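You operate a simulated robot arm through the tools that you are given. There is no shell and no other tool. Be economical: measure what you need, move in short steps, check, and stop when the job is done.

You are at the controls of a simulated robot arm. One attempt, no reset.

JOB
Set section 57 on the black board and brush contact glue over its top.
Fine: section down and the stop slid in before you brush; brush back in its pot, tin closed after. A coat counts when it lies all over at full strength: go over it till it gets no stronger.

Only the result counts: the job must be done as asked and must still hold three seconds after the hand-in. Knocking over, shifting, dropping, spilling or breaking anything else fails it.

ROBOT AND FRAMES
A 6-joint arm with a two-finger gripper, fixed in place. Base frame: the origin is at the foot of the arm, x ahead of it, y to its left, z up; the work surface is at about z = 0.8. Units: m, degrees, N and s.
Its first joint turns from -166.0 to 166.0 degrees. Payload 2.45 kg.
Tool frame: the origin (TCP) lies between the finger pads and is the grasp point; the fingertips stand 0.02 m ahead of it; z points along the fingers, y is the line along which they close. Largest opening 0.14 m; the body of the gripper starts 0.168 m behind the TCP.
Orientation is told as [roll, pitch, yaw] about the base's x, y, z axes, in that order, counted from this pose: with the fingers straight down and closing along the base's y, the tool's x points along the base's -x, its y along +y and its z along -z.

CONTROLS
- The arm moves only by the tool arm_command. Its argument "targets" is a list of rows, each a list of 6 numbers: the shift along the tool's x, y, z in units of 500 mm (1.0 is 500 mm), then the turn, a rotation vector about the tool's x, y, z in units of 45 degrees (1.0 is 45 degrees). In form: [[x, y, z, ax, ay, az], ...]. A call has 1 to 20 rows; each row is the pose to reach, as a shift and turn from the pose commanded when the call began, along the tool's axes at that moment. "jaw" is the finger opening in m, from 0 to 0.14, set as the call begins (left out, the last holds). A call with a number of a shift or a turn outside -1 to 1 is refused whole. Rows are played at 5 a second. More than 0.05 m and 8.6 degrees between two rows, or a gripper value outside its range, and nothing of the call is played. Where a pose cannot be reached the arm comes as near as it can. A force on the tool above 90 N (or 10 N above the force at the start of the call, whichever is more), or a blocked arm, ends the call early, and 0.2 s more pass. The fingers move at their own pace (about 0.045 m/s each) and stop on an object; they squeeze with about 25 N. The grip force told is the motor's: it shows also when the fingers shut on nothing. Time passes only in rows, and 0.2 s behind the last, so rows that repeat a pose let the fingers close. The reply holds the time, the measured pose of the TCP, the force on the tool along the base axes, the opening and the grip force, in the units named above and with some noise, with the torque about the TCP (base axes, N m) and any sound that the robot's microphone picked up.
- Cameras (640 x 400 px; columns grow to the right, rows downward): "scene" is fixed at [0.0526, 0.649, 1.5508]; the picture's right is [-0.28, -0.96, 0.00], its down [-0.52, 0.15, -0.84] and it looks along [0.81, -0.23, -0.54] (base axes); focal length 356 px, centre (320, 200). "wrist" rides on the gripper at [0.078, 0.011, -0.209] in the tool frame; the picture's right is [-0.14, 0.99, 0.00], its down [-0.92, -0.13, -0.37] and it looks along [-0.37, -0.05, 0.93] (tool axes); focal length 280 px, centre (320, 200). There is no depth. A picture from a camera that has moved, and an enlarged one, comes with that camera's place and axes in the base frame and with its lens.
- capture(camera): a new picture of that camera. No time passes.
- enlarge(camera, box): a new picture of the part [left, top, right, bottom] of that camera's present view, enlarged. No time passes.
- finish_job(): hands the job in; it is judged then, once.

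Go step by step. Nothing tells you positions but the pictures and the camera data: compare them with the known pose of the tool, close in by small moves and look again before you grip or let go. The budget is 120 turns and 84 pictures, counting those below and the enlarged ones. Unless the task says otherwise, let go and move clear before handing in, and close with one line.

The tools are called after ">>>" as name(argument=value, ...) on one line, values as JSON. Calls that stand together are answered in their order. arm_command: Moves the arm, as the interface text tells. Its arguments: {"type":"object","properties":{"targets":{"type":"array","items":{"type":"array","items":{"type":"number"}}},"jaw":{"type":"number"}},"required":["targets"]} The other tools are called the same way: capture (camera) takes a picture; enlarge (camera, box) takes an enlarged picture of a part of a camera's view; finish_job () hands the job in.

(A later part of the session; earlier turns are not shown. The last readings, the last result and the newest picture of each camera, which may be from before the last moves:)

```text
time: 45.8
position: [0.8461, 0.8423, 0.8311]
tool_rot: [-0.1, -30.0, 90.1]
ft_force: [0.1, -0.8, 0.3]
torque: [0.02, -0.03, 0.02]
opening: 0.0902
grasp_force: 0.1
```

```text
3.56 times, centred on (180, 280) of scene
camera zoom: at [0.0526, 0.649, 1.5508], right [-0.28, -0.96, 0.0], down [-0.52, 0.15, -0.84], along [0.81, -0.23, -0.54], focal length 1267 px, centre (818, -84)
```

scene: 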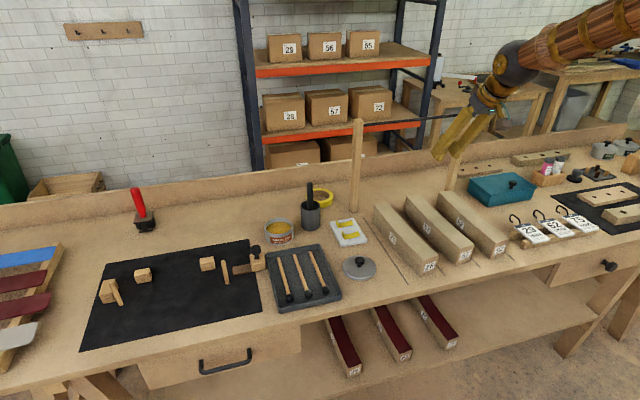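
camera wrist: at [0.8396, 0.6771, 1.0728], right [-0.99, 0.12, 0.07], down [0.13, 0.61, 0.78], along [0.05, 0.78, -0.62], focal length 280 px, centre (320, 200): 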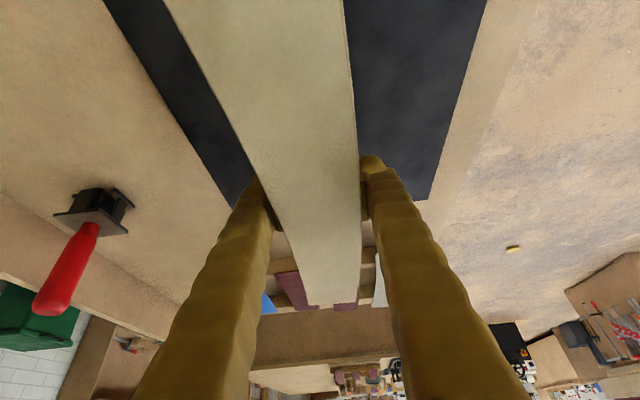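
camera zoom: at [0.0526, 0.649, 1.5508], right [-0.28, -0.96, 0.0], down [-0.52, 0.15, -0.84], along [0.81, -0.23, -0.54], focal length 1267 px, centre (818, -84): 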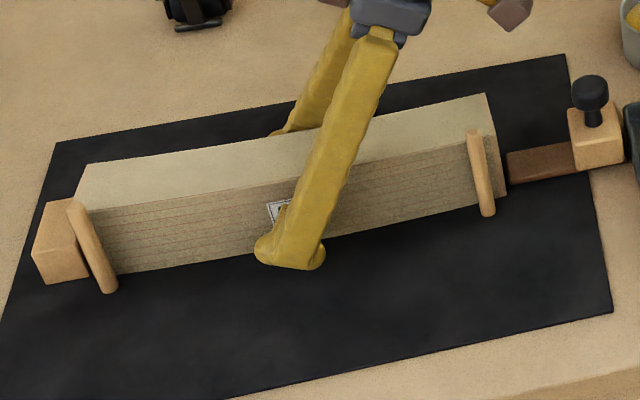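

Section is seated in the pocket. Now retreat and go over the stop's knob at about (0.859, 0.606).

>>> arm_command(targets=[[0, 0, -0.075, 0, 0, 0], [0, 0, -0.15, 0, 0, 0], [0, 0, -0.225, 0, 0, 0], [0, 0, -0.3, 0, 0, 0], [0.07, -0.006, -0.34, 0, 0, 0], [0.14, -0.012, -0.38, 0, 0, 0], [0.21, -0.018, -0.42, 0, 0, 0], [0.28, -0.023, -0.4615, 0, 0, 0]])

>>> capture(camera="wrist")

>>> enlarge(camera="scene", box=[190, 190, 350, 315])

```text
time: 47.6
position: [0.8617, 0.6066, 0.9624]
tool_rot: [0.0, -30.1, 90.1]
ft_force: [0.4, 0.0, -0.3]
torque: [0.0, -0.03, -0.03]
opening: 0.0899
grasp_force: 0.1
```

```text
45 pictures are left
camera wrist: at [0.8501, 0.4347, 1.1047], right [-0.99, 0.12, 0.07], down [0.13, 0.61, 0.78], along [0.05, 0.78, -0.62], focal length 280 px, centre (320, 200)
```

wrist: 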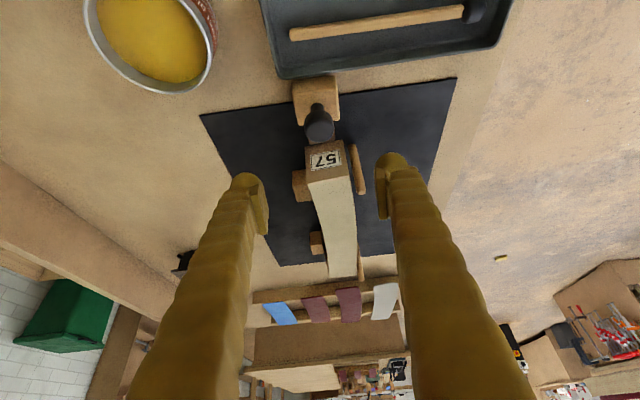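

```text
3.20 times, centred on (270, 252) of scene
camera zoom: at [0.0526, 0.649, 1.5508], right [-0.28, -0.96, 0.0], down [-0.52, 0.15, -0.84], along [0.81, -0.23, -0.54], focal length 1140 px, centre (480, 32)
```

zoom: 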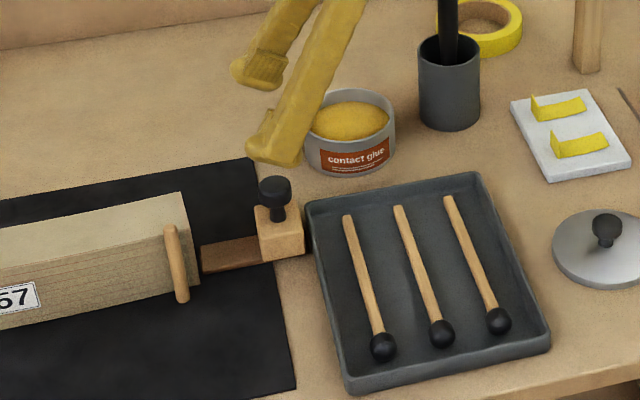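

>>> arm_command(jaw=0.07, targets=[[0.028, 0.003, 0.051, 0, 0, 0], [0.056, 0.006, 0.102, 0, 0, 0], [0.0846, 0.008, 0.154, 0, 0, 0]])

>>> capture(camera="wrist")

>>> enlarge(camera="scene", box=[210, 220, 310, 300])

```text
time: 48.4
position: [0.8572, 0.6071, 0.8753]
tool_rot: [0.0, -29.9, 90.1]
ft_force: [0.2, -0.6, 1.2]
torque: [-0.03, 0.03, 0.01]
opening: 0.0699
grasp_force: 0.1
```

```text
43 pictures are left
camera wrist: at [0.8464, 0.4362, 1.0176], right [-0.99, 0.12, 0.07], down [0.13, 0.61, 0.78], along [0.05, 0.78, -0.62], focal length 280 px, centre (320, 200)
```

wrist: 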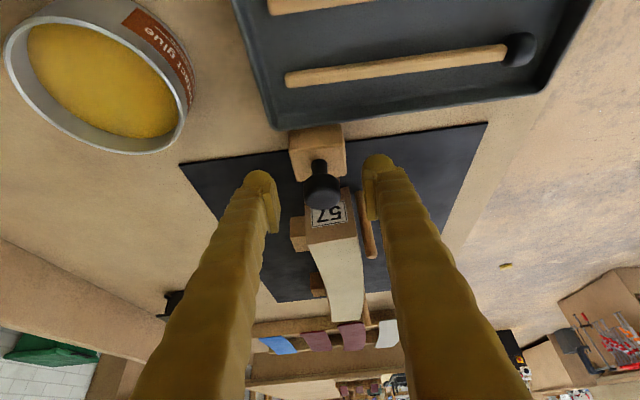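

```text
5.00 times, centred on (260, 260) of scene
camera zoom: at [0.0526, 0.649, 1.5508], right [-0.28, -0.96, 0.0], down [-0.52, 0.15, -0.84], along [0.81, -0.23, -0.54], focal length 1782 px, centre (620, -100)
```

zoom: 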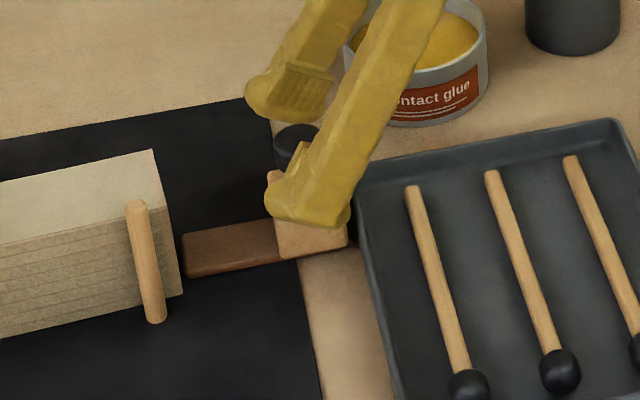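

>>> arm_command(jaw=0.0, targets=[[0, 0, 0, 0, 0, 0], [0, 0, 0, 0, 0, 0], [0, 0, 0, 0, 0, 0], [0, 0, 0, 0, 0, 0]])

>>> arm_command(targets=[[-0.0035, 0, 0.002, 0, 0, 0], [-0.0069, 0, 0.004, 0, 0, 0]])

>>> enlarge(camera="scene", box=[90, 240, 290, 320])

```text
time: 49.4
position: [0.8566, 0.6078, 0.874]
tool_rot: [0.1, -30.0, 90.1]
ft_force: [-26.0, -1.6, 2.0]
torque: [0.06, 0.32, 0.11]
opening: 0.0288
grasp_force: 36.9
```

```text
time: 50.0
position: [0.8578, 0.6125, 0.8752]
tool_rot: [0.1, -30.1, 90.1]
ft_force: [-36.4, -3.2, 5.2]
torque: [-0.02, 0.38, 0.01]
opening: 0.0288
grasp_force: 44.4
```

```text
3.20 times, centred on (190, 280) of scene
camera zoom: at [0.0526, 0.649, 1.5508], right [-0.28, -0.96, 0.0], down [-0.52, 0.15, -0.84], along [0.81, -0.23, -0.54], focal length 1140 px, centre (736, -56)
```

zoom: 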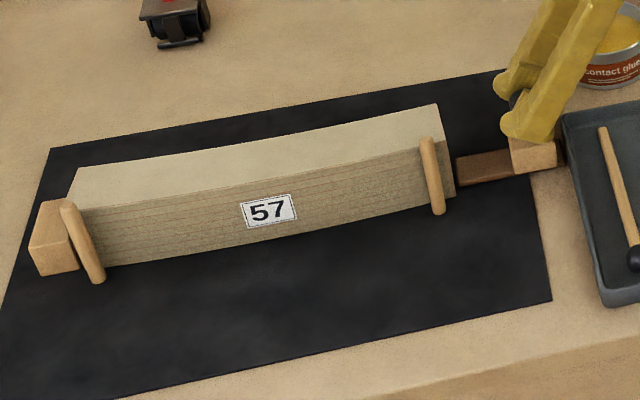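

The knob sits slightly to −x; I'll shift to relieve that side force and keep sliding in.

>>> arm_command(targets=[[0, 0.003, 0, 0, 0, 0], [-0.0035, 0.005, 0.002, 0, 0, 0], [-0.0069, 0.005, 0.004, 0, 0, 0]])

>>> enlarge(camera="scene", box=[190, 230, 290, 310])

```text
time: 50.8
position: [0.8557, 0.6143, 0.8755]
tool_rot: [-0.2, -30.0, 90.0]
ft_force: [12.7, -3.5, -5.7]
torque: [-0.11, -0.12, 0.02]
opening: 0.0285
grasp_force: 44.4
```

```text
5.00 times, centred on (240, 270) of scene
camera zoom: at [0.0526, 0.649, 1.5508], right [-0.28, -0.96, 0.0], down [-0.52, 0.15, -0.84], along [0.81, -0.23, -0.54], focal length 1782 px, centre (720, -150)
```

zoom: 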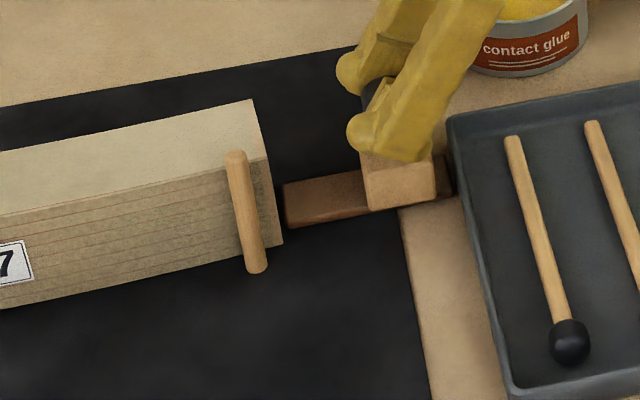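

The block slides along the dark rail; it's the stop itself. Continue sliding toward the section.

>>> arm_command(targets=[[-0.0087, -0.001, 0.005, 0, 0, 0], [-0.0173, -0.001, 0.01, 0, 0, 0], [-0.026, -0.001, 0.015, 0, 0, 0], [-0.0346, -0.001, 0.02, 0, 0, 0], [-0.0433, -0.001, 0.025, 0, 0, 0]])

>>> enlarge(camera="scene", box=[190, 230, 290, 310])

```text
time: 52.0
position: [0.8559, 0.6393, 0.8754]
tool_rot: [-0.2, -30.0, 90.0]
ft_force: [54.3, -1.7, -5.9]
torque: [-0.05, -0.57, -0.08]
opening: 0.0288
grasp_force: 44.7
```

```text
5.00 times, centred on (240, 270) of scene
camera zoom: at [0.0526, 0.649, 1.5508], right [-0.28, -0.96, 0.0], down [-0.52, 0.15, -0.84], along [0.81, -0.23, -0.54], focal length 1782 px, centre (720, -150)
```

zoom: 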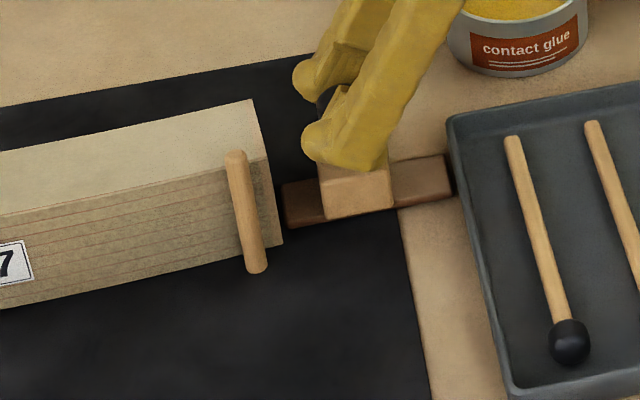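

>>> arm_command(targets=[[0, -0.004, 0, 0, 0, 0], [-0.0087, -0.004, 0.005, 0, 0, 0], [-0.0173, -0.004, 0.01, 0, 0, 0], [-0.026, -0.004, 0.015, 0, 0, 0]])

>>> enlarge(camera="scene", box=[190, 230, 290, 310])

```text
time: 53.0
position: [0.8554, 0.6548, 0.8743]
tool_rot: [0.0, -30.1, 90.1]
ft_force: [22.6, -0.7, 22.3]
torque: [0.04, -0.32, -0.06]
opening: 0.029
grasp_force: 44.9
```

```text
5.00 times, centred on (240, 270) of scene
camera zoom: at [0.0526, 0.649, 1.5508], right [-0.28, -0.96, 0.0], down [-0.52, 0.15, -0.84], along [0.81, -0.23, -0.54], focal length 1782 px, centre (720, -150)
```

zoom: 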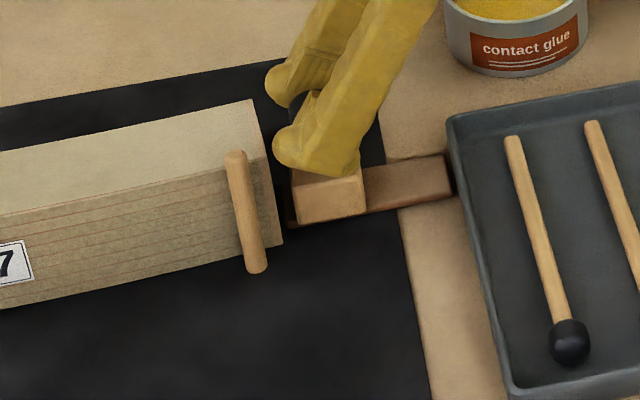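

>>> arm_command(targets=[[-0.0035, -0.002, 0.002, 0, 0, 0], [-0.0069, -0.002, 0.004, 0, 0, 0], [-0.0104, -0.002, 0.006, 0, 0, 0]])

>>> enlarge(camera="scene", box=[90, 230, 290, 320])

```text
time: 53.8
position: [0.8558, 0.6623, 0.8751]
tool_rot: [0.0, -30.0, 90.0]
ft_force: [-6.2, -1.0, 30.8]
torque: [0.12, 0.07, 0.04]
opening: 0.0287
grasp_force: 44.9
```

```text
3.20 times, centred on (190, 275) of scene
camera zoom: at [0.0526, 0.649, 1.5508], right [-0.28, -0.96, 0.0], down [-0.52, 0.15, -0.84], along [0.81, -0.23, -0.54], focal length 1140 px, centre (736, -40)
```

zoom: 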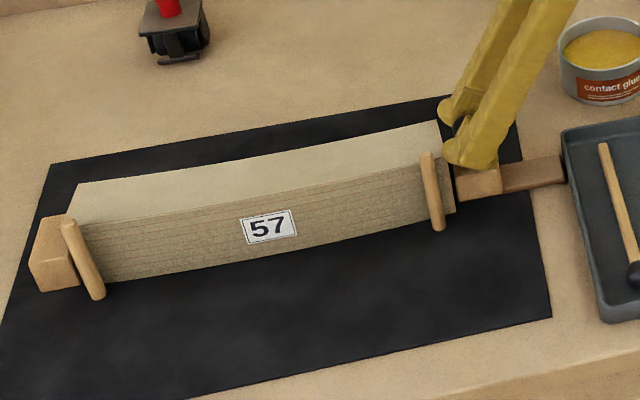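

>>> arm_command(targets=[[-0.0045, 0, 0, 0, 0, 0], [-0.008, 0, 0.002, 0, 0, 0]])

>>> enlarge(camera="scene", box=[190, 230, 290, 310])

>>> enlarge(camera="wrist", box=[220, 80, 420, 260])

```text
time: 54.4
position: [0.856, 0.6631, 0.8744]
tool_rot: [0.1, -29.9, 90.1]
ft_force: [-35.5, -55.9, 28.3]
torque: [-0.57, 0.46, 0.33]
opening: 0.0289
grasp_force: 45.1
```

```text
5.00 times, centred on (240, 270) of scene
camera zoom: at [0.0526, 0.649, 1.5508], right [-0.28, -0.96, 0.0], down [-0.52, 0.15, -0.84], along [0.81, -0.23, -0.54], focal length 1782 px, centre (720, -150)
```

zoom: 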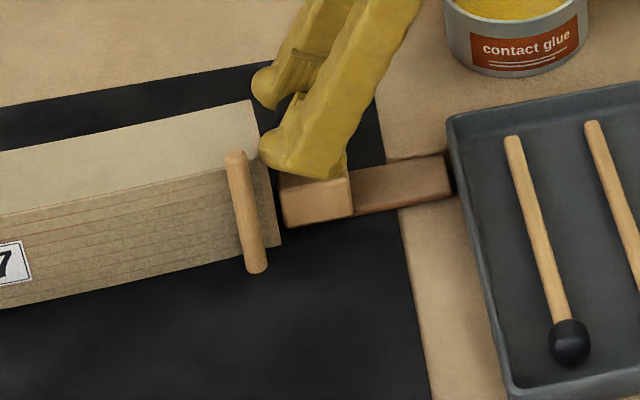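

```text
2.22 times, centred on (320, 170) of wrist
camera zoom: at [0.8456, 0.4916, 1.018], right [-0.99, 0.12, 0.07], down [0.13, 0.61, 0.78], along [0.05, 0.78, -0.62], focal length 623 px, centre (320, 267)
```

zoom: 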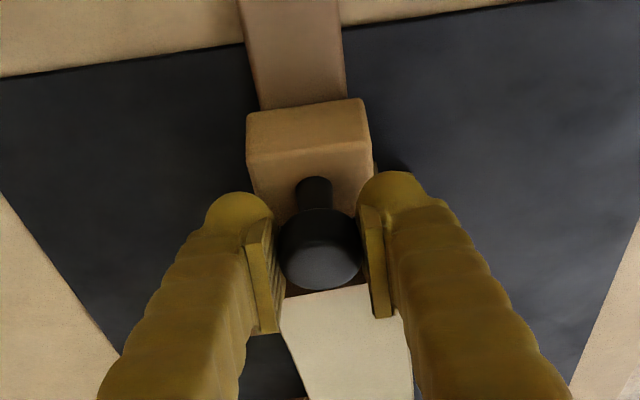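

The stop is tight against the section (≈56 N). Relax the command to the measured spot, then let go and rise.

>>> arm_command(targets=[[0.005, 0.002, -0.003, 0, 0, 0], [0.005, 0.002, -0.003, 0, 0, 0]])

>>> arm_command(jaw=0.07, targets=[[0, 0, 0, 0, 0, 0], [0, 0, 0, 0, 0, 0], [0, 0, 0, 0, 0, 0]])

>>> arm_command(targets=[[0, 0, -0.06, 0, 0, 0], [0, 0, -0.12, 0, 0, 0], [0, 0, -0.2, 0, 0, 0], [0, 0, -0.28, 0, 0, 0]])

>>> enlarge(camera="scene", box=[90, 190, 350, 320])

>>> capture(camera="wrist")

```text
time: 55.0
position: [0.8564, 0.6621, 0.8744]
tool_rot: [0.0, -30.0, 90.1]
ft_force: [-8.3, -17.4, 3.6]
torque: [-0.16, 0.03, 0.11]
opening: 0.0284
grasp_force: 45.5
```

```text
time: 55.8
position: [0.8558, 0.6628, 0.8756]
tool_rot: [0.0, -30.0, 90.1]
ft_force: [0.2, 0.3, 0.0]
torque: [0.01, -0.02, -0.02]
opening: 0.0701
grasp_force: 0.1
```

```text
time: 56.8
position: [0.8552, 0.5933, 0.9964]
tool_rot: [0.1, -30.1, 90.1]
ft_force: [-0.2, -0.5, -1.0]
torque: [0.03, 0.01, 0.0]
opening: 0.0698
grasp_force: 0.0
```

```text
2.46 times, centred on (220, 255) of scene
camera zoom: at [0.0526, 0.649, 1.5508], right [-0.28, -0.96, 0.0], down [-0.52, 0.15, -0.84], along [0.81, -0.23, -0.54], focal length 877 px, centre (566, 65)
```

zoom: 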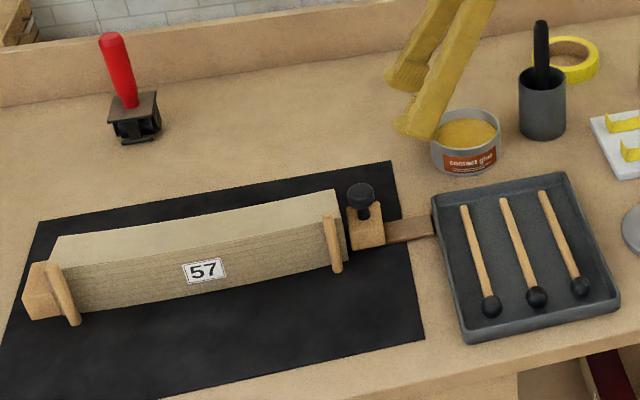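

```text
33 pictures are left
camera wrist: at [0.8446, 0.4212, 1.1383], right [-0.99, 0.12, 0.07], down [0.13, 0.61, 0.78], along [0.05, 0.78, -0.62], focal length 280 px, centre (320, 200)
```

wrist: 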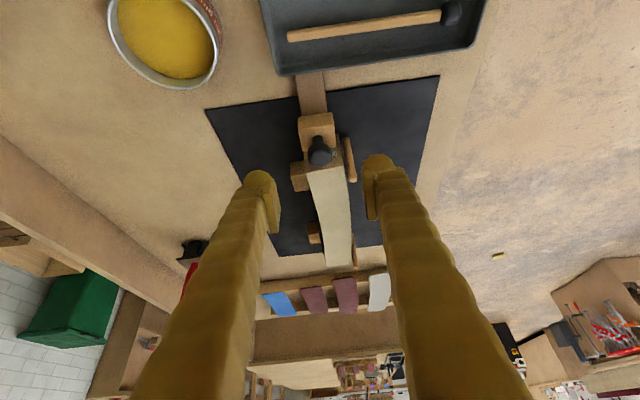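

The stop is in. Next the brush: it stands in the pot near (0.985, 0.397). I'll swing over with radial yaw and 45° tilt to look at it.

>>> arm_command(targets=[[0.007, 0.033, -0.054, 0.074, 0, 0.128], [0.014, 0.067, -0.108, 0.148, 0, 0.257], [0.0215, 0.1, -0.1625, 0.222, 0, 0.385], [0.029, 0.133, -0.217, 0.296, 0, 0.513], [0.036, 0.167, -0.271, 0.37, 0, 0.642], [0.043, 0.2, -0.325, 0.4445, 0, 0.77]])

>>> arm_command(targets=[[0.022, -0.072, -0.001, 0.078, 0, 0.135], [0.044, -0.144, -0.002, 0.1555, 0, 0.27], [0.066, -0.216, -0.004, 0.233, 0, 0.404], [0.088, -0.288, -0.005, 0.311, 0, 0.539]])

>>> arm_command(targets=[[0, 0, 0, 0, -0.167, 0], [0, 0, 0, 0, -0.333, 0]])

>>> capture(camera="wrist")

```text
time: 58.2
position: [0.7554, 0.4912, 1.1235]
tool_rot: [0.0, -30.1, 49.9]
ft_force: [-0.5, 0.8, -0.9]
torque: [0.0, 0.0, -0.01]
opening: 0.07
grasp_force: 0.2
```

```text
time: 59.2
position: [0.8412, 0.3675, 1.1068]
tool_rot: [0.1, -30.1, 21.9]
ft_force: [0.3, 0.6, 0.2]
torque: [0.02, 0.0, 0.01]
opening: 0.0701
grasp_force: 0.0
```

```text
time: 59.8
position: [0.8398, 0.3691, 1.1067]
tool_rot: [0.1, -45.2, 21.9]
ft_force: [-0.3, 0.6, -0.6]
torque: [-0.02, 0.0, 0.02]
opening: 0.0701
grasp_force: 0.2
```

```text
32 pictures are left
camera wrist: at [0.6474, 0.3031, 1.2], right [-0.28, 0.95, 0.1], down [0.41, 0.03, 0.91], along [0.87, 0.3, -0.4], focal length 280 px, centre (320, 200)
```

wrist: 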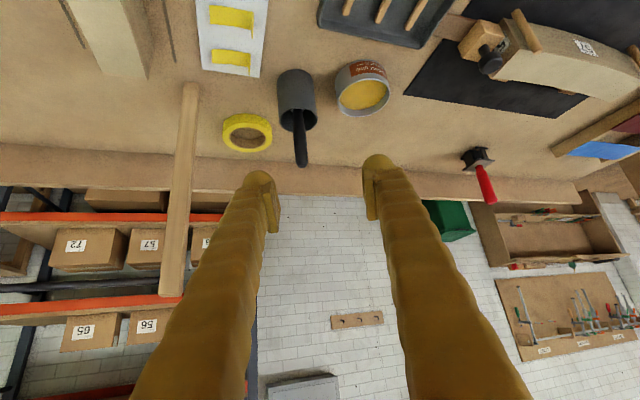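

Handle top at about z≈0.98, pot near (1.005, 0.40). I'll approach to a standoff in front of the handle.

>>> arm_command(targets=[[0.024, -0.016, 0.084, 0, 0, 0], [0.048, -0.032, 0.1675, 0, 0, 0], [0.072, -0.048, 0.251, 0, 0, 0], [0.0956, -0.064, 0.335, 0, 0, 0]])

>>> capture(camera="wrist")

>>> enlarge(camera="scene", box=[250, 140, 390, 250])

```text
time: 60.8
position: [0.9242, 0.3729, 0.9633]
tool_rot: [0.4, -44.9, 22.1]
ft_force: [0.0, 0.1, -0.9]
torque: [0.0, -0.02, -0.03]
opening: 0.0703
grasp_force: 0.1
out of reach, approached as far as the arm can: row 4
```

```text
31 pictures are left
camera wrist: at [0.7329, 0.3064, 1.0577], right [-0.29, 0.95, 0.1], down [0.41, 0.03, 0.91], along [0.86, 0.3, -0.4], focal length 280 px, centre (320, 200)
```

wrist: 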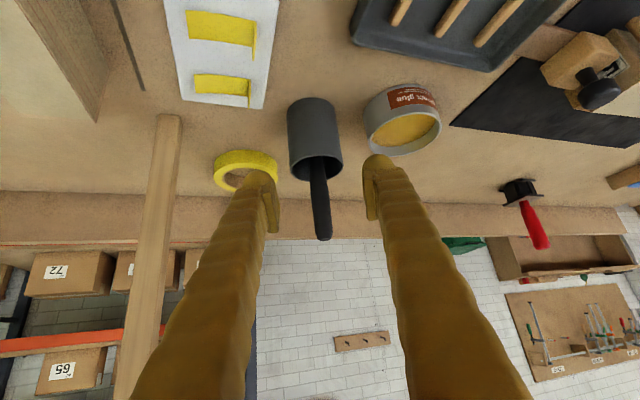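

```text
3.64 times, centred on (320, 195) of scene
camera zoom: at [0.0526, 0.649, 1.5508], right [-0.28, -0.96, 0.0], down [-0.52, 0.15, -0.84], along [0.81, -0.23, -0.54], focal length 1296 px, centre (320, 218)
```

zoom: 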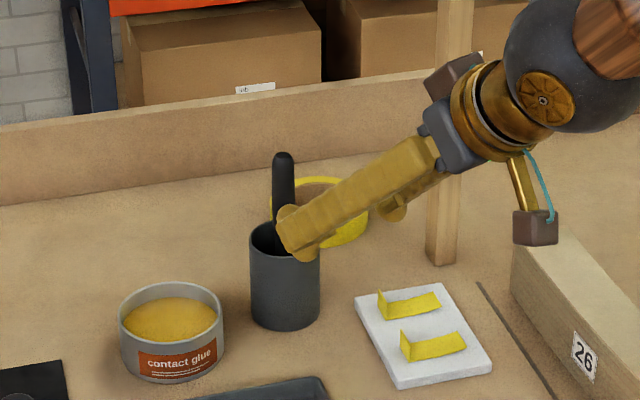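

Handle top is near (1.01, 0.401, 0.977). The 45° tilt ran out of reach, so I'll go back to 30° and see.

>>> arm_command(targets=[[0, 0, -0.03, 0, 0.16, 0], [0, 0, -0.03, 0, 0.333, 0]])

```text
time: 61.4
position: [0.9154, 0.3695, 0.9746]
tool_rot: [0.1, -29.8, 22.1]
ft_force: [0.3, 0.6, 0.0]
torque: [0.02, -0.01, -0.02]
opening: 0.07
grasp_force: 0.0
```

>>> arm_command(targets=[[-0.0306, -0.0026, 0.0266, 0, 0, 0], [-0.061, -0.005, 0.053, 0, 0, 0], [-0.092, -0.008, 0.08, 0, 0, 0], [-0.122, -0.0104, 0.1064, 0, 0, 0], [-0.153, -0.013, 0.133, 0, 0, 0]])

>>> capture(camera="wrist")

>>> enlarge(camera="scene", box=[250, 140, 390, 250])

```text
time: 62.6
position: [1.0103, 0.4003, 0.956]
tool_rot: [0.0, -30.1, 22.1]
ft_force: [0.0, -1.1, -0.5]
torque: [0.01, -0.03, -0.04]
opening: 0.0702
grasp_force: 0.2
```

```text
29 pictures are left
camera wrist: at [0.846, 0.3469, 1.0981], right [-0.26, 0.96, 0.07], down [0.62, 0.11, 0.78], along [0.74, 0.25, -0.62], focal length 280 px, centre (320, 200)
```

wrist: 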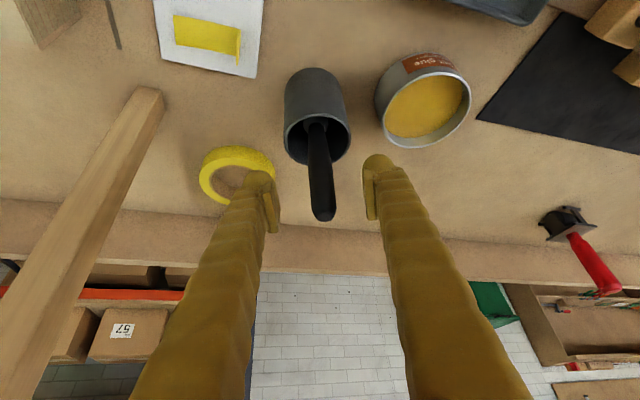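

```text
3.64 times, centred on (320, 195) of scene
camera zoom: at [0.0526, 0.649, 1.5508], right [-0.28, -0.96, 0.0], down [-0.52, 0.15, -0.84], along [0.81, -0.23, -0.54], focal length 1296 px, centre (320, 218)
```

zoom: 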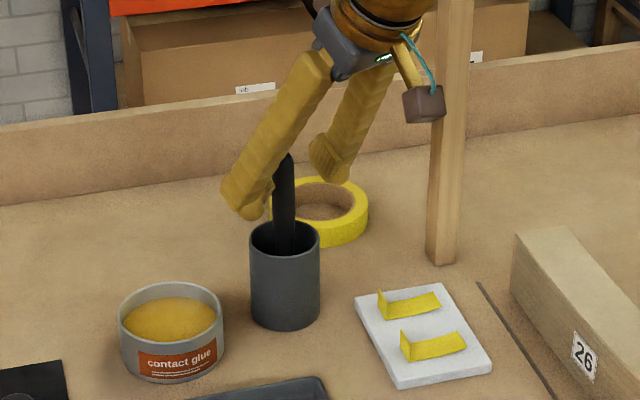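

The handle is centred between the fingers. Close and lift slowly.

>>> arm_command(jaw=0.0, targets=[[0, 0, 0, 0, 0, 0], [0, 0, 0, 0, 0, 0], [0, 0, 0, 0, 0, 0], [0, 0, 0, 0, 0, 0], [0, 0, 0, 0, 0, 0]])

>>> arm_command(targets=[[-0.01, 0, -0.0173, 0, 0, 0], [-0.03, 0, -0.052, 0, 0, 0], [-0.06, 0, -0.104, 0, 0, 0], [-0.09, 0, -0.156, 0, 0, 0], [-0.12, 0, -0.208, 0, 0, 0], [-0.15, 0, -0.26, 0, 0, 0]])

>>> enlarge(camera="scene", box=[240, 80, 400, 250])

```text
time: 63.8
position: [1.01, 0.4013, 0.9543]
tool_rot: [0.0, -30.0, 22.1]
ft_force: [-0.1, 0.2, 0.3]
torque: [0.0, 0.01, 0.0]
opening: 0.0192
grasp_force: 25.3
```

```text
time: 65.2
position: [1.0102, 0.4013, 1.1062]
tool_rot: [0.0, -30.0, 22.2]
ft_force: [-0.2, 1.0, -0.7]
torque: [0.01, -0.04, -0.01]
opening: 0.0191
grasp_force: 25.3
```

```text
2.35 times, centred on (320, 165) of scene
camera zoom: at [0.0526, 0.649, 1.5508], right [-0.28, -0.96, 0.0], down [-0.52, 0.15, -0.84], along [0.81, -0.23, -0.54], focal length 839 px, centre (320, 282)
```

zoom: 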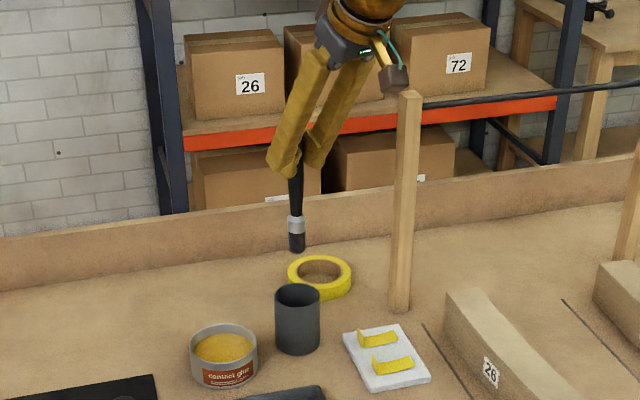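

The brush is held, tip about 0.150 m below the TCP. Move it over the tin.

>>> arm_command(targets=[[-0.007, 0.079, 0.004, 0, 0, 0], [-0.0145, 0.157, 0.008, 0, 0, 0], [-0.0217, 0.236, 0.0125, 0, 0, 0]])

>>> capture(camera="wrist")

>>> enlarge(camera="scene", box=[210, 110, 370, 260])

```text
time: 66.0
position: [0.9782, 0.5151, 1.1035]
tool_rot: [0.0, -29.9, 22.1]
ft_force: [0.0, -0.4, 0.4]
torque: [-0.01, -0.01, -0.01]
opening: 0.019
grasp_force: 25.3
```

```text
26 pictures are left
camera wrist: at [0.8141, 0.4605, 1.2466], right [-0.26, 0.96, 0.07], down [0.62, 0.11, 0.78], along [0.74, 0.25, -0.62], focal length 280 px, centre (320, 200)
```

wrist: 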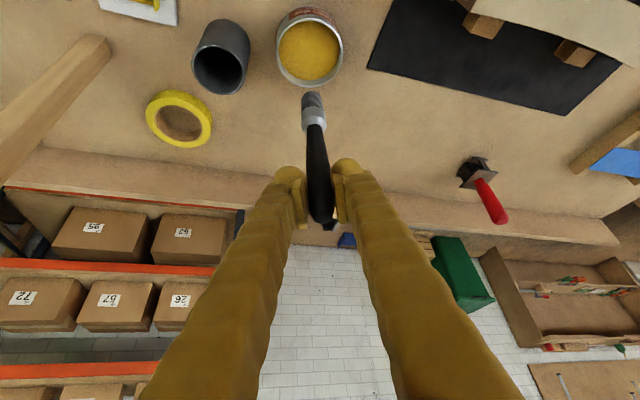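

```text
2.67 times, centred on (290, 185) of scene
camera zoom: at [0.0526, 0.649, 1.5508], right [-0.28, -0.96, 0.0], down [-0.52, 0.15, -0.84], along [0.81, -0.23, -0.54], focal length 950 px, centre (400, 240)
```

zoom: 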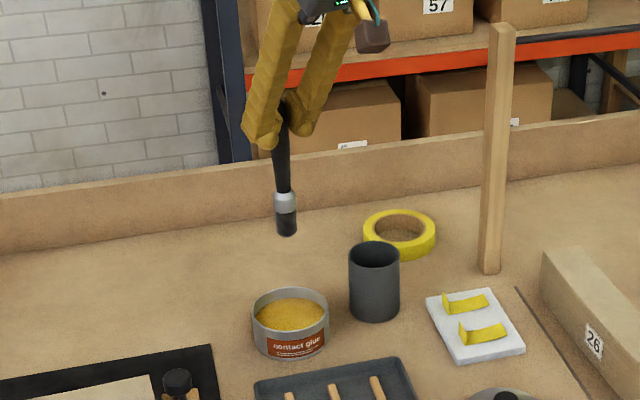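

Brush tip is right above the tin centre. Dip gently.

>>> arm_command(targets=[[0.035, 0, 0.06, 0, 0, 0], [0.07, 0, 0.121, 0, 0, 0], [0.1, 0, 0.173, 0, 0, 0], [0.118, 0, 0.204, 0, 0, 0], [0.13, 0, 0.225, 0, 0, 0], [0.13, 0, 0.225, 0, 0, 0], [0.13, 0, 0.225, 0, 0, 0]])

>>> enlarge(camera="scene", box=[240, 180, 320, 250])

```text
time: 67.6
position: [0.9783, 0.5127, 0.9753]
tool_rot: [0.1, -30.1, 22.1]
ft_force: [0.2, 1.1, 25.8]
torque: [0.05, -0.27, -0.08]
opening: 0.019
grasp_force: 24.7
```

```text
5.71 times, centred on (280, 215) of scene
camera zoom: at [0.0526, 0.649, 1.5508], right [-0.28, -0.96, 0.0], down [-0.52, 0.15, -0.84], along [0.81, -0.23, -0.54], focal length 2037 px, centre (549, 114)
```

zoom: 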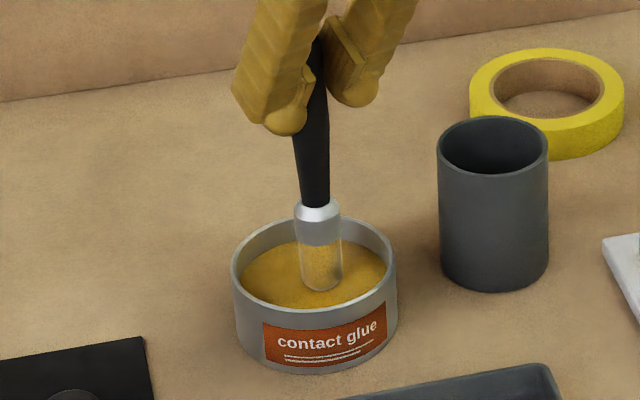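

The dip touched at glue depth. Lift, swing to yaw 90 beside the section, and add 15° tilt.

>>> arm_command(targets=[[-0.04, 0, -0.069, 0, 0, 0], [-0.08, 0, -0.138, 0, 0, 0], [-0.13, 0, -0.214, 0, 0, 0]])

>>> arm_command(targets=[[0.025, 0.043, -0.014, -0.0815, 0, -0.141], [0.05, 0.086, -0.029, -0.163, 0, -0.282], [0.0745, 0.129, -0.043, -0.2445, 0, -0.4235], [0.099, 0.172, -0.057, -0.326, 0, -0.565], [0.124, 0.215, -0.072, -0.4075, 0, -0.706], [0.149, 0.258, -0.086, -0.489, 0, -0.847]])

>>> arm_command(targets=[[-0.012, 0.006, 0.007, -0.066, 0, -0.115], [-0.0235, 0.012, 0.0135, -0.133, 0, -0.23], [-0.035, 0.018, 0.02, -0.199, 0, -0.345], [-0.047, 0.024, 0.027, -0.2655, 0, -0.46]])

>>> arm_command(targets=[[0, 0, 0, 0, -0.167, 0], [0, 0, 0, 0, -0.333, 0]])

>>> enlarge(camera="scene", box=[90, 110, 330, 320])

```text
time: 68.4
position: [0.9825, 0.515, 1.0991]
tool_rot: [0.0, -29.9, 22.1]
ft_force: [-0.1, -0.3, -0.6]
torque: [0.0, -0.01, 0.01]
opening: 0.0189
grasp_force: 24.8
```

```text
time: 69.8
position: [0.8534, 0.6012, 1.102]
tool_rot: [-0.1, -30.1, 66.2]
ft_force: [0.2, 0.0, -0.7]
torque: [-0.01, 0.03, -0.02]
opening: 0.0192
grasp_force: 24.7
```

```text
time: 70.8
position: [0.8512, 0.6317, 1.1004]
tool_rot: [-0.1, -30.0, 90.1]
ft_force: [0.6, -0.2, 0.1]
torque: [-0.01, -0.02, 0.0]
opening: 0.0188
grasp_force: 25.2
```

```text
time: 71.4
position: [0.8518, 0.6325, 1.1014]
tool_rot: [-0.1, -45.0, 90.1]
ft_force: [0.7, -0.8, -1.0]
torque: [-0.01, 0.0, -0.03]
opening: 0.0186
grasp_force: 24.6
```

```text
1.90 times, centred on (210, 215) of scene
camera zoom: at [0.0526, 0.649, 1.5508], right [-0.28, -0.96, 0.0], down [-0.52, 0.15, -0.84], along [0.81, -0.23, -0.54], focal length 679 px, centre (530, 171)
```

zoom: 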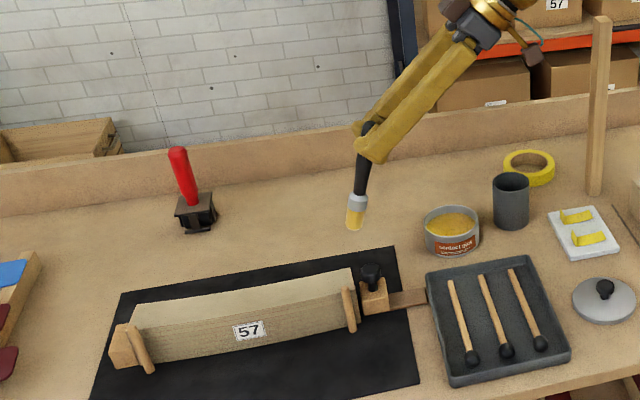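

The brush is loaded yellow. Test reach at the section's far end in the air.

>>> arm_command(targets=[[-0.048, 0, 0.0625, 0, 0, 0], [-0.097, 0, 0.125, 0, 0, 0], [-0.145, 0, 0.1875, 0, 0, 0], [-0.1935, 0, 0.25, 0, 0, 0], [-0.242, 0, 0.3125, 0, 0, 0], [-0.29, 0, 0.375, 0, 0, 0], [-0.339, 0, 0.4375, 0, 0, 0], [-0.387, 0, 0.5, 0, 0, 0]])

>>> enlarge(camera="scene", box=[70, 170, 230, 320])

```text
time: 73.2
position: [0.853, 0.9453, 1.0602]
tool_rot: [0.0, -45.0, 90.0]
ft_force: [-0.1, -0.8, -0.2]
torque: [-0.03, -0.01, 0.03]
opening: 0.019
grasp_force: 25.3
```

```text
2.67 times, centred on (150, 245) of scene
camera zoom: at [0.0526, 0.649, 1.5508], right [-0.28, -0.96, 0.0], down [-0.52, 0.15, -0.84], along [0.81, -0.23, -0.54], focal length 950 px, centre (773, 80)
```

zoom: 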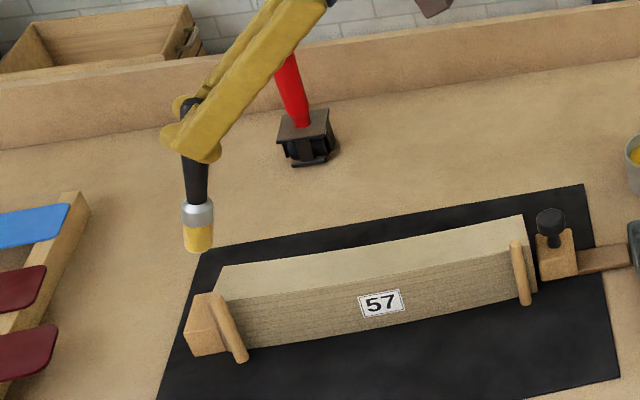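

Reachable. Now descend near the end and find contact with small steps.

>>> arm_command(targets=[[0.039, 0, 0.025, 0, 0, 0], [0.078, 0, 0.049, 0, 0, 0]])

>>> arm_command(targets=[[0.003, 0, 0.003, 0, 0, 0], [0.006, 0, 0.006, 0, 0, 0]])

>>> arm_command(targets=[[0.003, 0, 0.003, 0, 0, 0], [0.006, 0, 0.006, 0, 0, 0]])

```text
time: 73.8
position: [0.8517, 0.9355, 1.0149]
tool_rot: [-0.1, -45.1, 90.1]
ft_force: [0.8, 0.2, -0.3]
torque: [-0.05, 0.02, -0.04]
opening: 0.0189
grasp_force: 25.6
```

```text
time: 74.4
position: [0.8518, 0.9337, 1.0117]
tool_rot: [-0.1, -45.1, 90.0]
ft_force: [-0.2, 0.8, 10.5]
torque: [0.38, -0.01, -0.01]
opening: 0.0188
grasp_force: 25.0
```

```text
time: 75.0
position: [0.8517, 0.9359, 1.0091]
tool_rot: [-0.1, -45.2, 90.2]
ft_force: [0.5, -4.5, 24.9]
torque: [0.23, -0.03, 0.01]
opening: 0.0189
grasp_force: 24.9
```

Contact is at TCP z≈1.013. Run the first, central stroke lightly toward the near end.

>>> arm_command(targets=[[-0.0079, 0, -0.0079, 0, 0, 0], [0.0303, 0.003, -0.0461, 0, 0, 0], [0.0685, 0.005, -0.0843, 0, 0, 0], [0.1067, 0.007, -0.1225, 0, 0, 0], [0.1449, 0.008, -0.1607, 0, 0, 0], [0.1831, 0.008, -0.1989, 0, 0, 0], [0.2213, 0.0075, -0.2371, 0, 0, 0], [0.2595, 0.006, -0.2753, 0, 0, 0], [0.2977, 0.004, -0.3135, 0, 0, 0], [0.3359, 0.001, -0.3517, 0, 0, 0], [0.3741, -0.001, -0.3899, 0, 0, 0]])

>>> enlarge(camera="scene", box=[90, 200, 270, 320])

```text
time: 77.4
position: [0.8543, 0.6667, 1.0127]
tool_rot: [0.0, -45.0, 90.0]
ft_force: [0.5, 0.1, -0.6]
torque: [0.01, -0.04, 0.01]
opening: 0.0191
grasp_force: 25.1
```

```text
3.33 times, centred on (180, 260) of scene
camera zoom: at [0.0526, 0.649, 1.5508], right [-0.28, -0.96, 0.0], down [-0.52, 0.15, -0.84], along [0.81, -0.23, -0.54], focal length 1188 px, centre (787, 0)
```

zoom: 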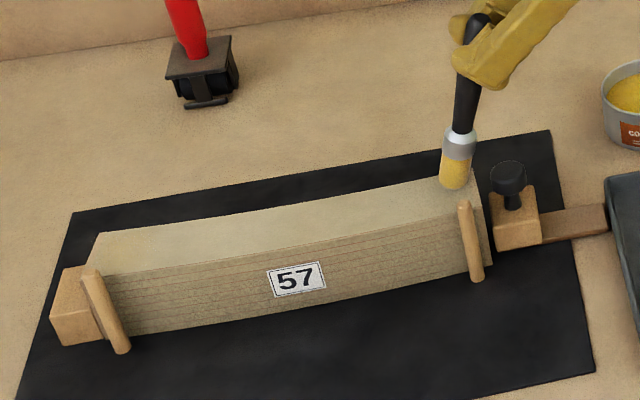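

No force at this end; lower a bit until contact again.

>>> arm_command(targets=[[0.003, 0, 0.003, 0, 0, 0], [0.006, 0, 0.006, 0, 0, 0]])

>>> arm_command(targets=[[0.003, 0, 0.003, 0, 0, 0], [0.005, 0, 0.005, 0, 0, 0]])

```text
time: 78.0
position: [0.8538, 0.6654, 1.0093]
tool_rot: [0.1, -45.0, 89.9]
ft_force: [-0.1, -1.0, 4.1]
torque: [-0.01, 0.03, 0.01]
opening: 0.019
grasp_force: 25.0
```

```text
time: 78.6
position: [0.8533, 0.6648, 1.0059]
tool_rot: [-0.2, -45.1, 90.0]
ft_force: [-0.3, -2.9, 25.4]
torque: [0.27, -0.05, 0.0]
opening: 0.019
grasp_force: 24.8
```

Contact at ~1.009. Stroke back toward the far end with moderate pressure.

>>> arm_command(targets=[[-0.0021, 0, -0.0021, 0, 0, 0], [-0.0403, 0.002, 0.0361, 0, 0, 0], [-0.0785, 0.005, 0.0743, 0, 0, 0], [-0.1167, 0.007, 0.1125, 0, 0, 0], [-0.1549, 0.008, 0.1507, 0, 0, 0], [-0.1931, 0.008, 0.1889, 0, 0, 0]])

>>> enlarge(camera="scene", box=[90, 200, 270, 320])

```text
time: 80.0
position: [0.8471, 0.7995, 1.0064]
tool_rot: [-0.1, -45.0, 90.0]
ft_force: [-0.8, -1.7, 11.2]
torque: [0.18, 0.05, 0.01]
opening: 0.0187
grasp_force: 25.6
```

```text
3.33 times, centred on (180, 260) of scene
camera zoom: at [0.0526, 0.649, 1.5508], right [-0.28, -0.96, 0.0], down [-0.52, 0.15, -0.84], along [0.81, -0.23, -0.54], focal length 1188 px, centre (787, 0)
```

zoom: 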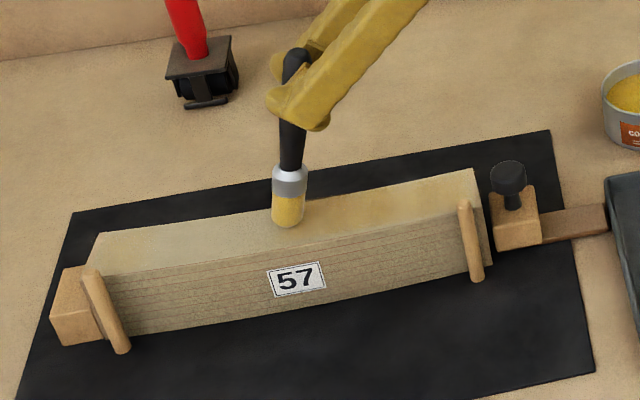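

Glue now shows on the brushed part. Continue to the far end, then return in the +x lane.

>>> arm_command(targets=[[-0.0382, -0.001, 0.0382, 0, 0, 0], [-0.0764, -0.002, 0.0764, 0, 0, 0], [-0.1146, -0.004, 0.1146, 0, 0, 0], [-0.1528, -0.007, 0.1528, 0, 0, 0], [-0.1951, -0.01, 0.1951, 0, 0, 0]])

>>> arm_command(targets=[[0, -0.015, 0, 0, 0, 0], [0, -0.028, 0, 0, 0, 0], [0.0382, -0.025, -0.0382, 0, 0, 0], [0.0764, -0.022, -0.0764, 0, 0, 0], [0.1146, -0.02, -0.1146, 0, 0, 0], [0.1528, -0.019, -0.1528, 0, 0, 0], [0.191, -0.018, -0.191, 0, 0, 0], [0.2292, -0.018, -0.2292, 0, 0, 0], [0.2674, -0.02, -0.2674, 0, 0, 0], [0.3056, -0.022, -0.3056, 0, 0, 0], [0.3438, -0.025, -0.3438, 0, 0, 0], [0.385, -0.028, -0.385, 0, 0, 0]])

>>> enlarge(camera="scene", box=[90, 200, 270, 320])

```text
time: 81.2
position: [0.8524, 0.9389, 1.0061]
tool_rot: [0.0, -45.1, 90.0]
ft_force: [-0.2, -0.9, 14.5]
torque: [0.29, -0.01, 0.02]
opening: 0.019
grasp_force: 24.6
```

```text
time: 83.8
position: [0.8673, 0.6672, 1.0064]
tool_rot: [0.0, -45.0, 90.0]
ft_force: [-0.7, 0.3, -0.9]
torque: [-0.06, -0.02, -0.03]
opening: 0.0188
grasp_force: 25.0
```

```text
3.33 times, centred on (180, 260) of scene
camera zoom: at [0.0526, 0.649, 1.5508], right [-0.28, -0.96, 0.0], down [-0.52, 0.15, -0.84], along [0.81, -0.23, -0.54], focal length 1188 px, centre (787, 0)
```

zoom: 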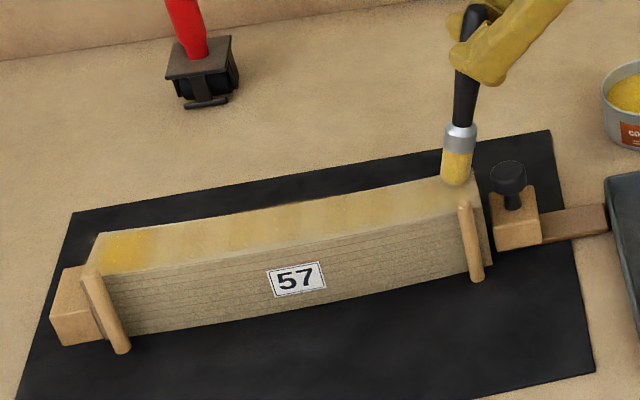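

Coat builds where the brush presses; contact was lost on the pull stroke. I'll re-establish contact here and push slowly toward the far end.

>>> arm_command(targets=[[0.003, 0, 0.003, 0, 0, 0], [0.005, 0, 0.005, 0, 0, 0]])

>>> arm_command(targets=[[-0.0191, 0.0015, 0.0191, 0, 0, 0], [-0.0382, 0.003, 0.0382, 0, 0, 0], [-0.0573, 0.0045, 0.0573, 0, 0, 0], [-0.0764, 0.006, 0.0764, 0, 0, 0], [-0.0955, 0.007, 0.0955, 0, 0, 0], [-0.1146, 0.008, 0.1146, 0, 0, 0], [-0.1337, 0.009, 0.1337, 0, 0, 0], [-0.1528, 0.0095, 0.1528, 0, 0, 0], [-0.1719, 0.01, 0.1719, 0, 0, 0], [-0.191, 0.01, 0.191, 0, 0, 0], [-0.2101, 0.01, 0.2101, 0, 0, 0], [-0.2292, 0.01, 0.2292, 0, 0, 0], [-0.2483, 0.009, 0.2483, 0, 0, 0], [-0.2674, 0.008, 0.2674, 0, 0, 0], [-0.2865, 0.007, 0.2865, 0, 0, 0], [-0.3056, 0.005, 0.3056, 0, 0, 0], [-0.3247, 0.004, 0.3247, 0, 0, 0], [-0.3438, 0.002, 0.3438, 0, 0, 0], [-0.3629, 0.001, 0.3629, 0, 0, 0], [-0.384, 0, 0.384, 0, 0, 0]])

>>> enlarge(camera="scene", box=[90, 200, 270, 320])

```text
time: 84.4
position: [0.868, 0.665, 1.0039]
tool_rot: [-0.2, -45.1, 90.1]
ft_force: [-0.4, -0.6, 11.9]
torque: [0.32, 0.09, 0.02]
opening: 0.019
grasp_force: 25.1
```

```text
time: 88.6
position: [0.8675, 0.9374, 1.0029]
tool_rot: [0.1, -45.0, 90.1]
ft_force: [-0.4, -1.0, -0.4]
torque: [0.01, 0.03, 0.03]
opening: 0.0191
grasp_force: 24.5
```

```text
3.33 times, centred on (180, 260) of scene
camera zoom: at [0.0526, 0.649, 1.5508], right [-0.28, -0.96, 0.0], down [-0.52, 0.15, -0.84], along [0.81, -0.23, -0.54], focal length 1188 px, centre (787, 0)
```

zoom: 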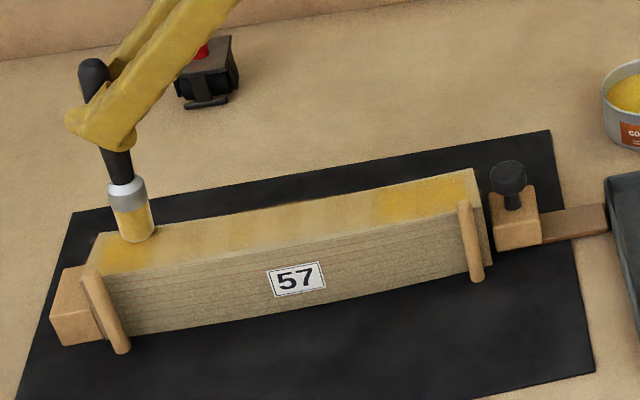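

Contact fades along the stroke as the brush creeps up in the grip. I'll re-touch here and keep the press lighter with a slight downward ramp.

>>> arm_command(targets=[[0.003, 0, 0.003, 0, 0, 0], [0.0045, 0, 0.0045, 0, 0, 0]])

>>> arm_command(targets=[[0.0191, 0.001, -0.0191, 0, 0, 0], [0.0382, 0.003, -0.0382, 0, 0, 0], [0.0573, 0.0045, -0.0573, 0, 0, 0], [0.0764, 0.006, -0.0764, 0, 0, 0], [0.0955, 0.007, -0.0955, 0, 0, 0]])

```text
time: 89.2
position: [0.8677, 0.9386, 1.0016]
tool_rot: [0.0, -45.1, 90.0]
ft_force: [0.3, -1.4, 8.3]
torque: [-0.07, 0.01, -0.01]
opening: 0.019
grasp_force: 24.9
```

```text
time: 90.4
position: [0.8637, 0.8701, 1.0]
tool_rot: [0.0, -45.0, 89.9]
ft_force: [0.8, 0.1, 0.6]
torque: [-0.06, -0.07, -0.01]
opening: 0.0188
grasp_force: 25.1
```

The brush is pivoting about the finger axis when dragged along y. I'll switch to strokes along x (the stiff direction), stepping in y with the brush lifted. First look at its present lean.

>>> arm_command(targets=[[-0.01, 0, -0.01, 0, 0, 0], [-0.02, 0, -0.02, 0, 0, 0]])

>>> enlarge(camera="scene", box=[90, 200, 270, 320])

```text
time: 91.0
position: [0.8636, 0.8705, 1.0148]
tool_rot: [0.1, -45.0, 89.9]
ft_force: [-0.3, 0.4, -1.5]
torque: [-0.04, 0.03, 0.01]
opening: 0.0189
grasp_force: 25.4
```

```text
3.33 times, centred on (180, 260) of scene
camera zoom: at [0.0526, 0.649, 1.5508], right [-0.28, -0.96, 0.0], down [-0.52, 0.15, -0.84], along [0.81, -0.23, -0.54], focal length 1188 px, centre (787, 0)
```

zoom: 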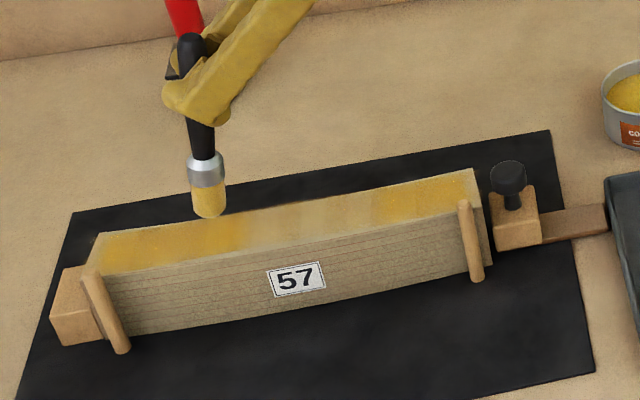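

Left and right thirds now show coat; the middle is thin. Run lateral strokes through the middle, stepping −y with small lifts.

>>> arm_command(targets=[[0.0177, 0.059, 0.0177, 0, 0, 0], [0.0248, 0.059, 0.0248, 0, 0, 0], [0.0248, 0.031, 0.0248, 0, 0, 0], [0.0248, 0.003, 0.0248, 0, 0, 0], [0.0432, 0.003, -0.0078, 0, 0, 0], [0.0503, 0.003, -0.0007, 0, 0, 0], [0.0503, 0.031, -0.0007, 0, 0, 0], [0.0503, 0.059, -0.0007, 0, 0, 0], [0.0686, 0.059, -0.0332, 0, 0, 0], [0.0757, 0.059, -0.0261, 0, 0, 0], [0.0757, 0.031, -0.0261, 0, 0, 0], [0.0757, 0.003, -0.0261, 0, 0, 0], [0.0941, 0.003, -0.0587, 0, 0, 0], [0.1012, 0.003, -0.0516, 0, 0, 0], [0.1012, 0.031, -0.0516, 0, 0, 0], [0.1012, 0.059, -0.0516, 0, 0, 0]])

>>> enlarge(camera="scene", box=[90, 200, 270, 320])

```text
time: 94.4
position: [0.836, 0.8161, 0.9964]
tool_rot: [0.0, -45.1, 90.1]
ft_force: [0.6, 0.5, 1.1]
torque: [0.09, -0.06, 0.0]
opening: 0.0189
grasp_force: 25.2
```

```text
3.33 times, centred on (180, 260) of scene
camera zoom: at [0.0526, 0.649, 1.5508], right [-0.28, -0.96, 0.0], down [-0.52, 0.15, -0.84], along [0.81, -0.23, -0.54], focal length 1188 px, centre (787, 0)
```

zoom: 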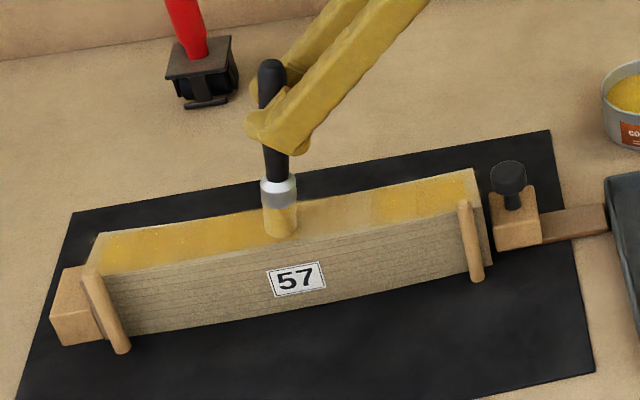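

Works well. Continue the lateral strokes toward the near end, slightly lower.

>>> arm_command(targets=[[0.0205, 0, -0.0305, 0, 0, 0], [0.0276, 0, -0.0234, 0, 0, 0], [0.0276, -0.028, -0.0234, 0, 0, 0], [0.0276, -0.056, -0.0234, 0, 0, 0], [0.0459, -0.056, -0.0559, 0, 0, 0], [0.053, -0.056, -0.0488, 0, 0, 0], [0.053, -0.028, -0.0488, 0, 0, 0], [0.053, 0, -0.0488, 0, 0, 0], [0.0714, 0, -0.0814, 0, 0, 0], [0.0785, 0, -0.0743, 0, 0, 0], [0.0785, -0.028, -0.0743, 0, 0, 0], [0.0785, -0.056, -0.0743, 0, 0, 0], [0.0968, -0.056, -0.1068, 0, 0, 0], [0.1042, -0.056, -0.0994, 0, 0, 0], [0.1042, -0.028, -0.0994, 0, 0, 0], [0.1042, 0, -0.0994, 0, 0, 0], [0.1223, 0, -0.1323, 0, 0, 0], [0.1297, 0, -0.1249, 0, 0, 0], [0.1297, -0.028, -0.1249, 0, 0, 0], [0.1297, -0.056, -0.1249, 0, 0, 0]])

>>> enlarge(camera="scene", box=[90, 200, 270, 320])

```text
time: 98.6
position: [0.863, 0.7254, 0.995]
tool_rot: [-0.2, -45.0, 90.0]
ft_force: [-0.8, -0.6, 2.7]
torque: [-0.06, 0.06, 0.04]
opening: 0.0189
grasp_force: 25.3
```

```text
3.33 times, centred on (180, 260) of scene
camera zoom: at [0.0526, 0.649, 1.5508], right [-0.28, -0.96, 0.0], down [-0.52, 0.15, -0.84], along [0.81, -0.23, -0.54], focal length 1188 px, centre (787, 0)
```

zoom: 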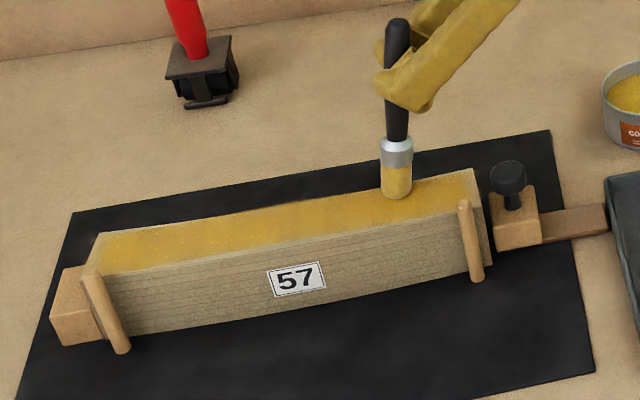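

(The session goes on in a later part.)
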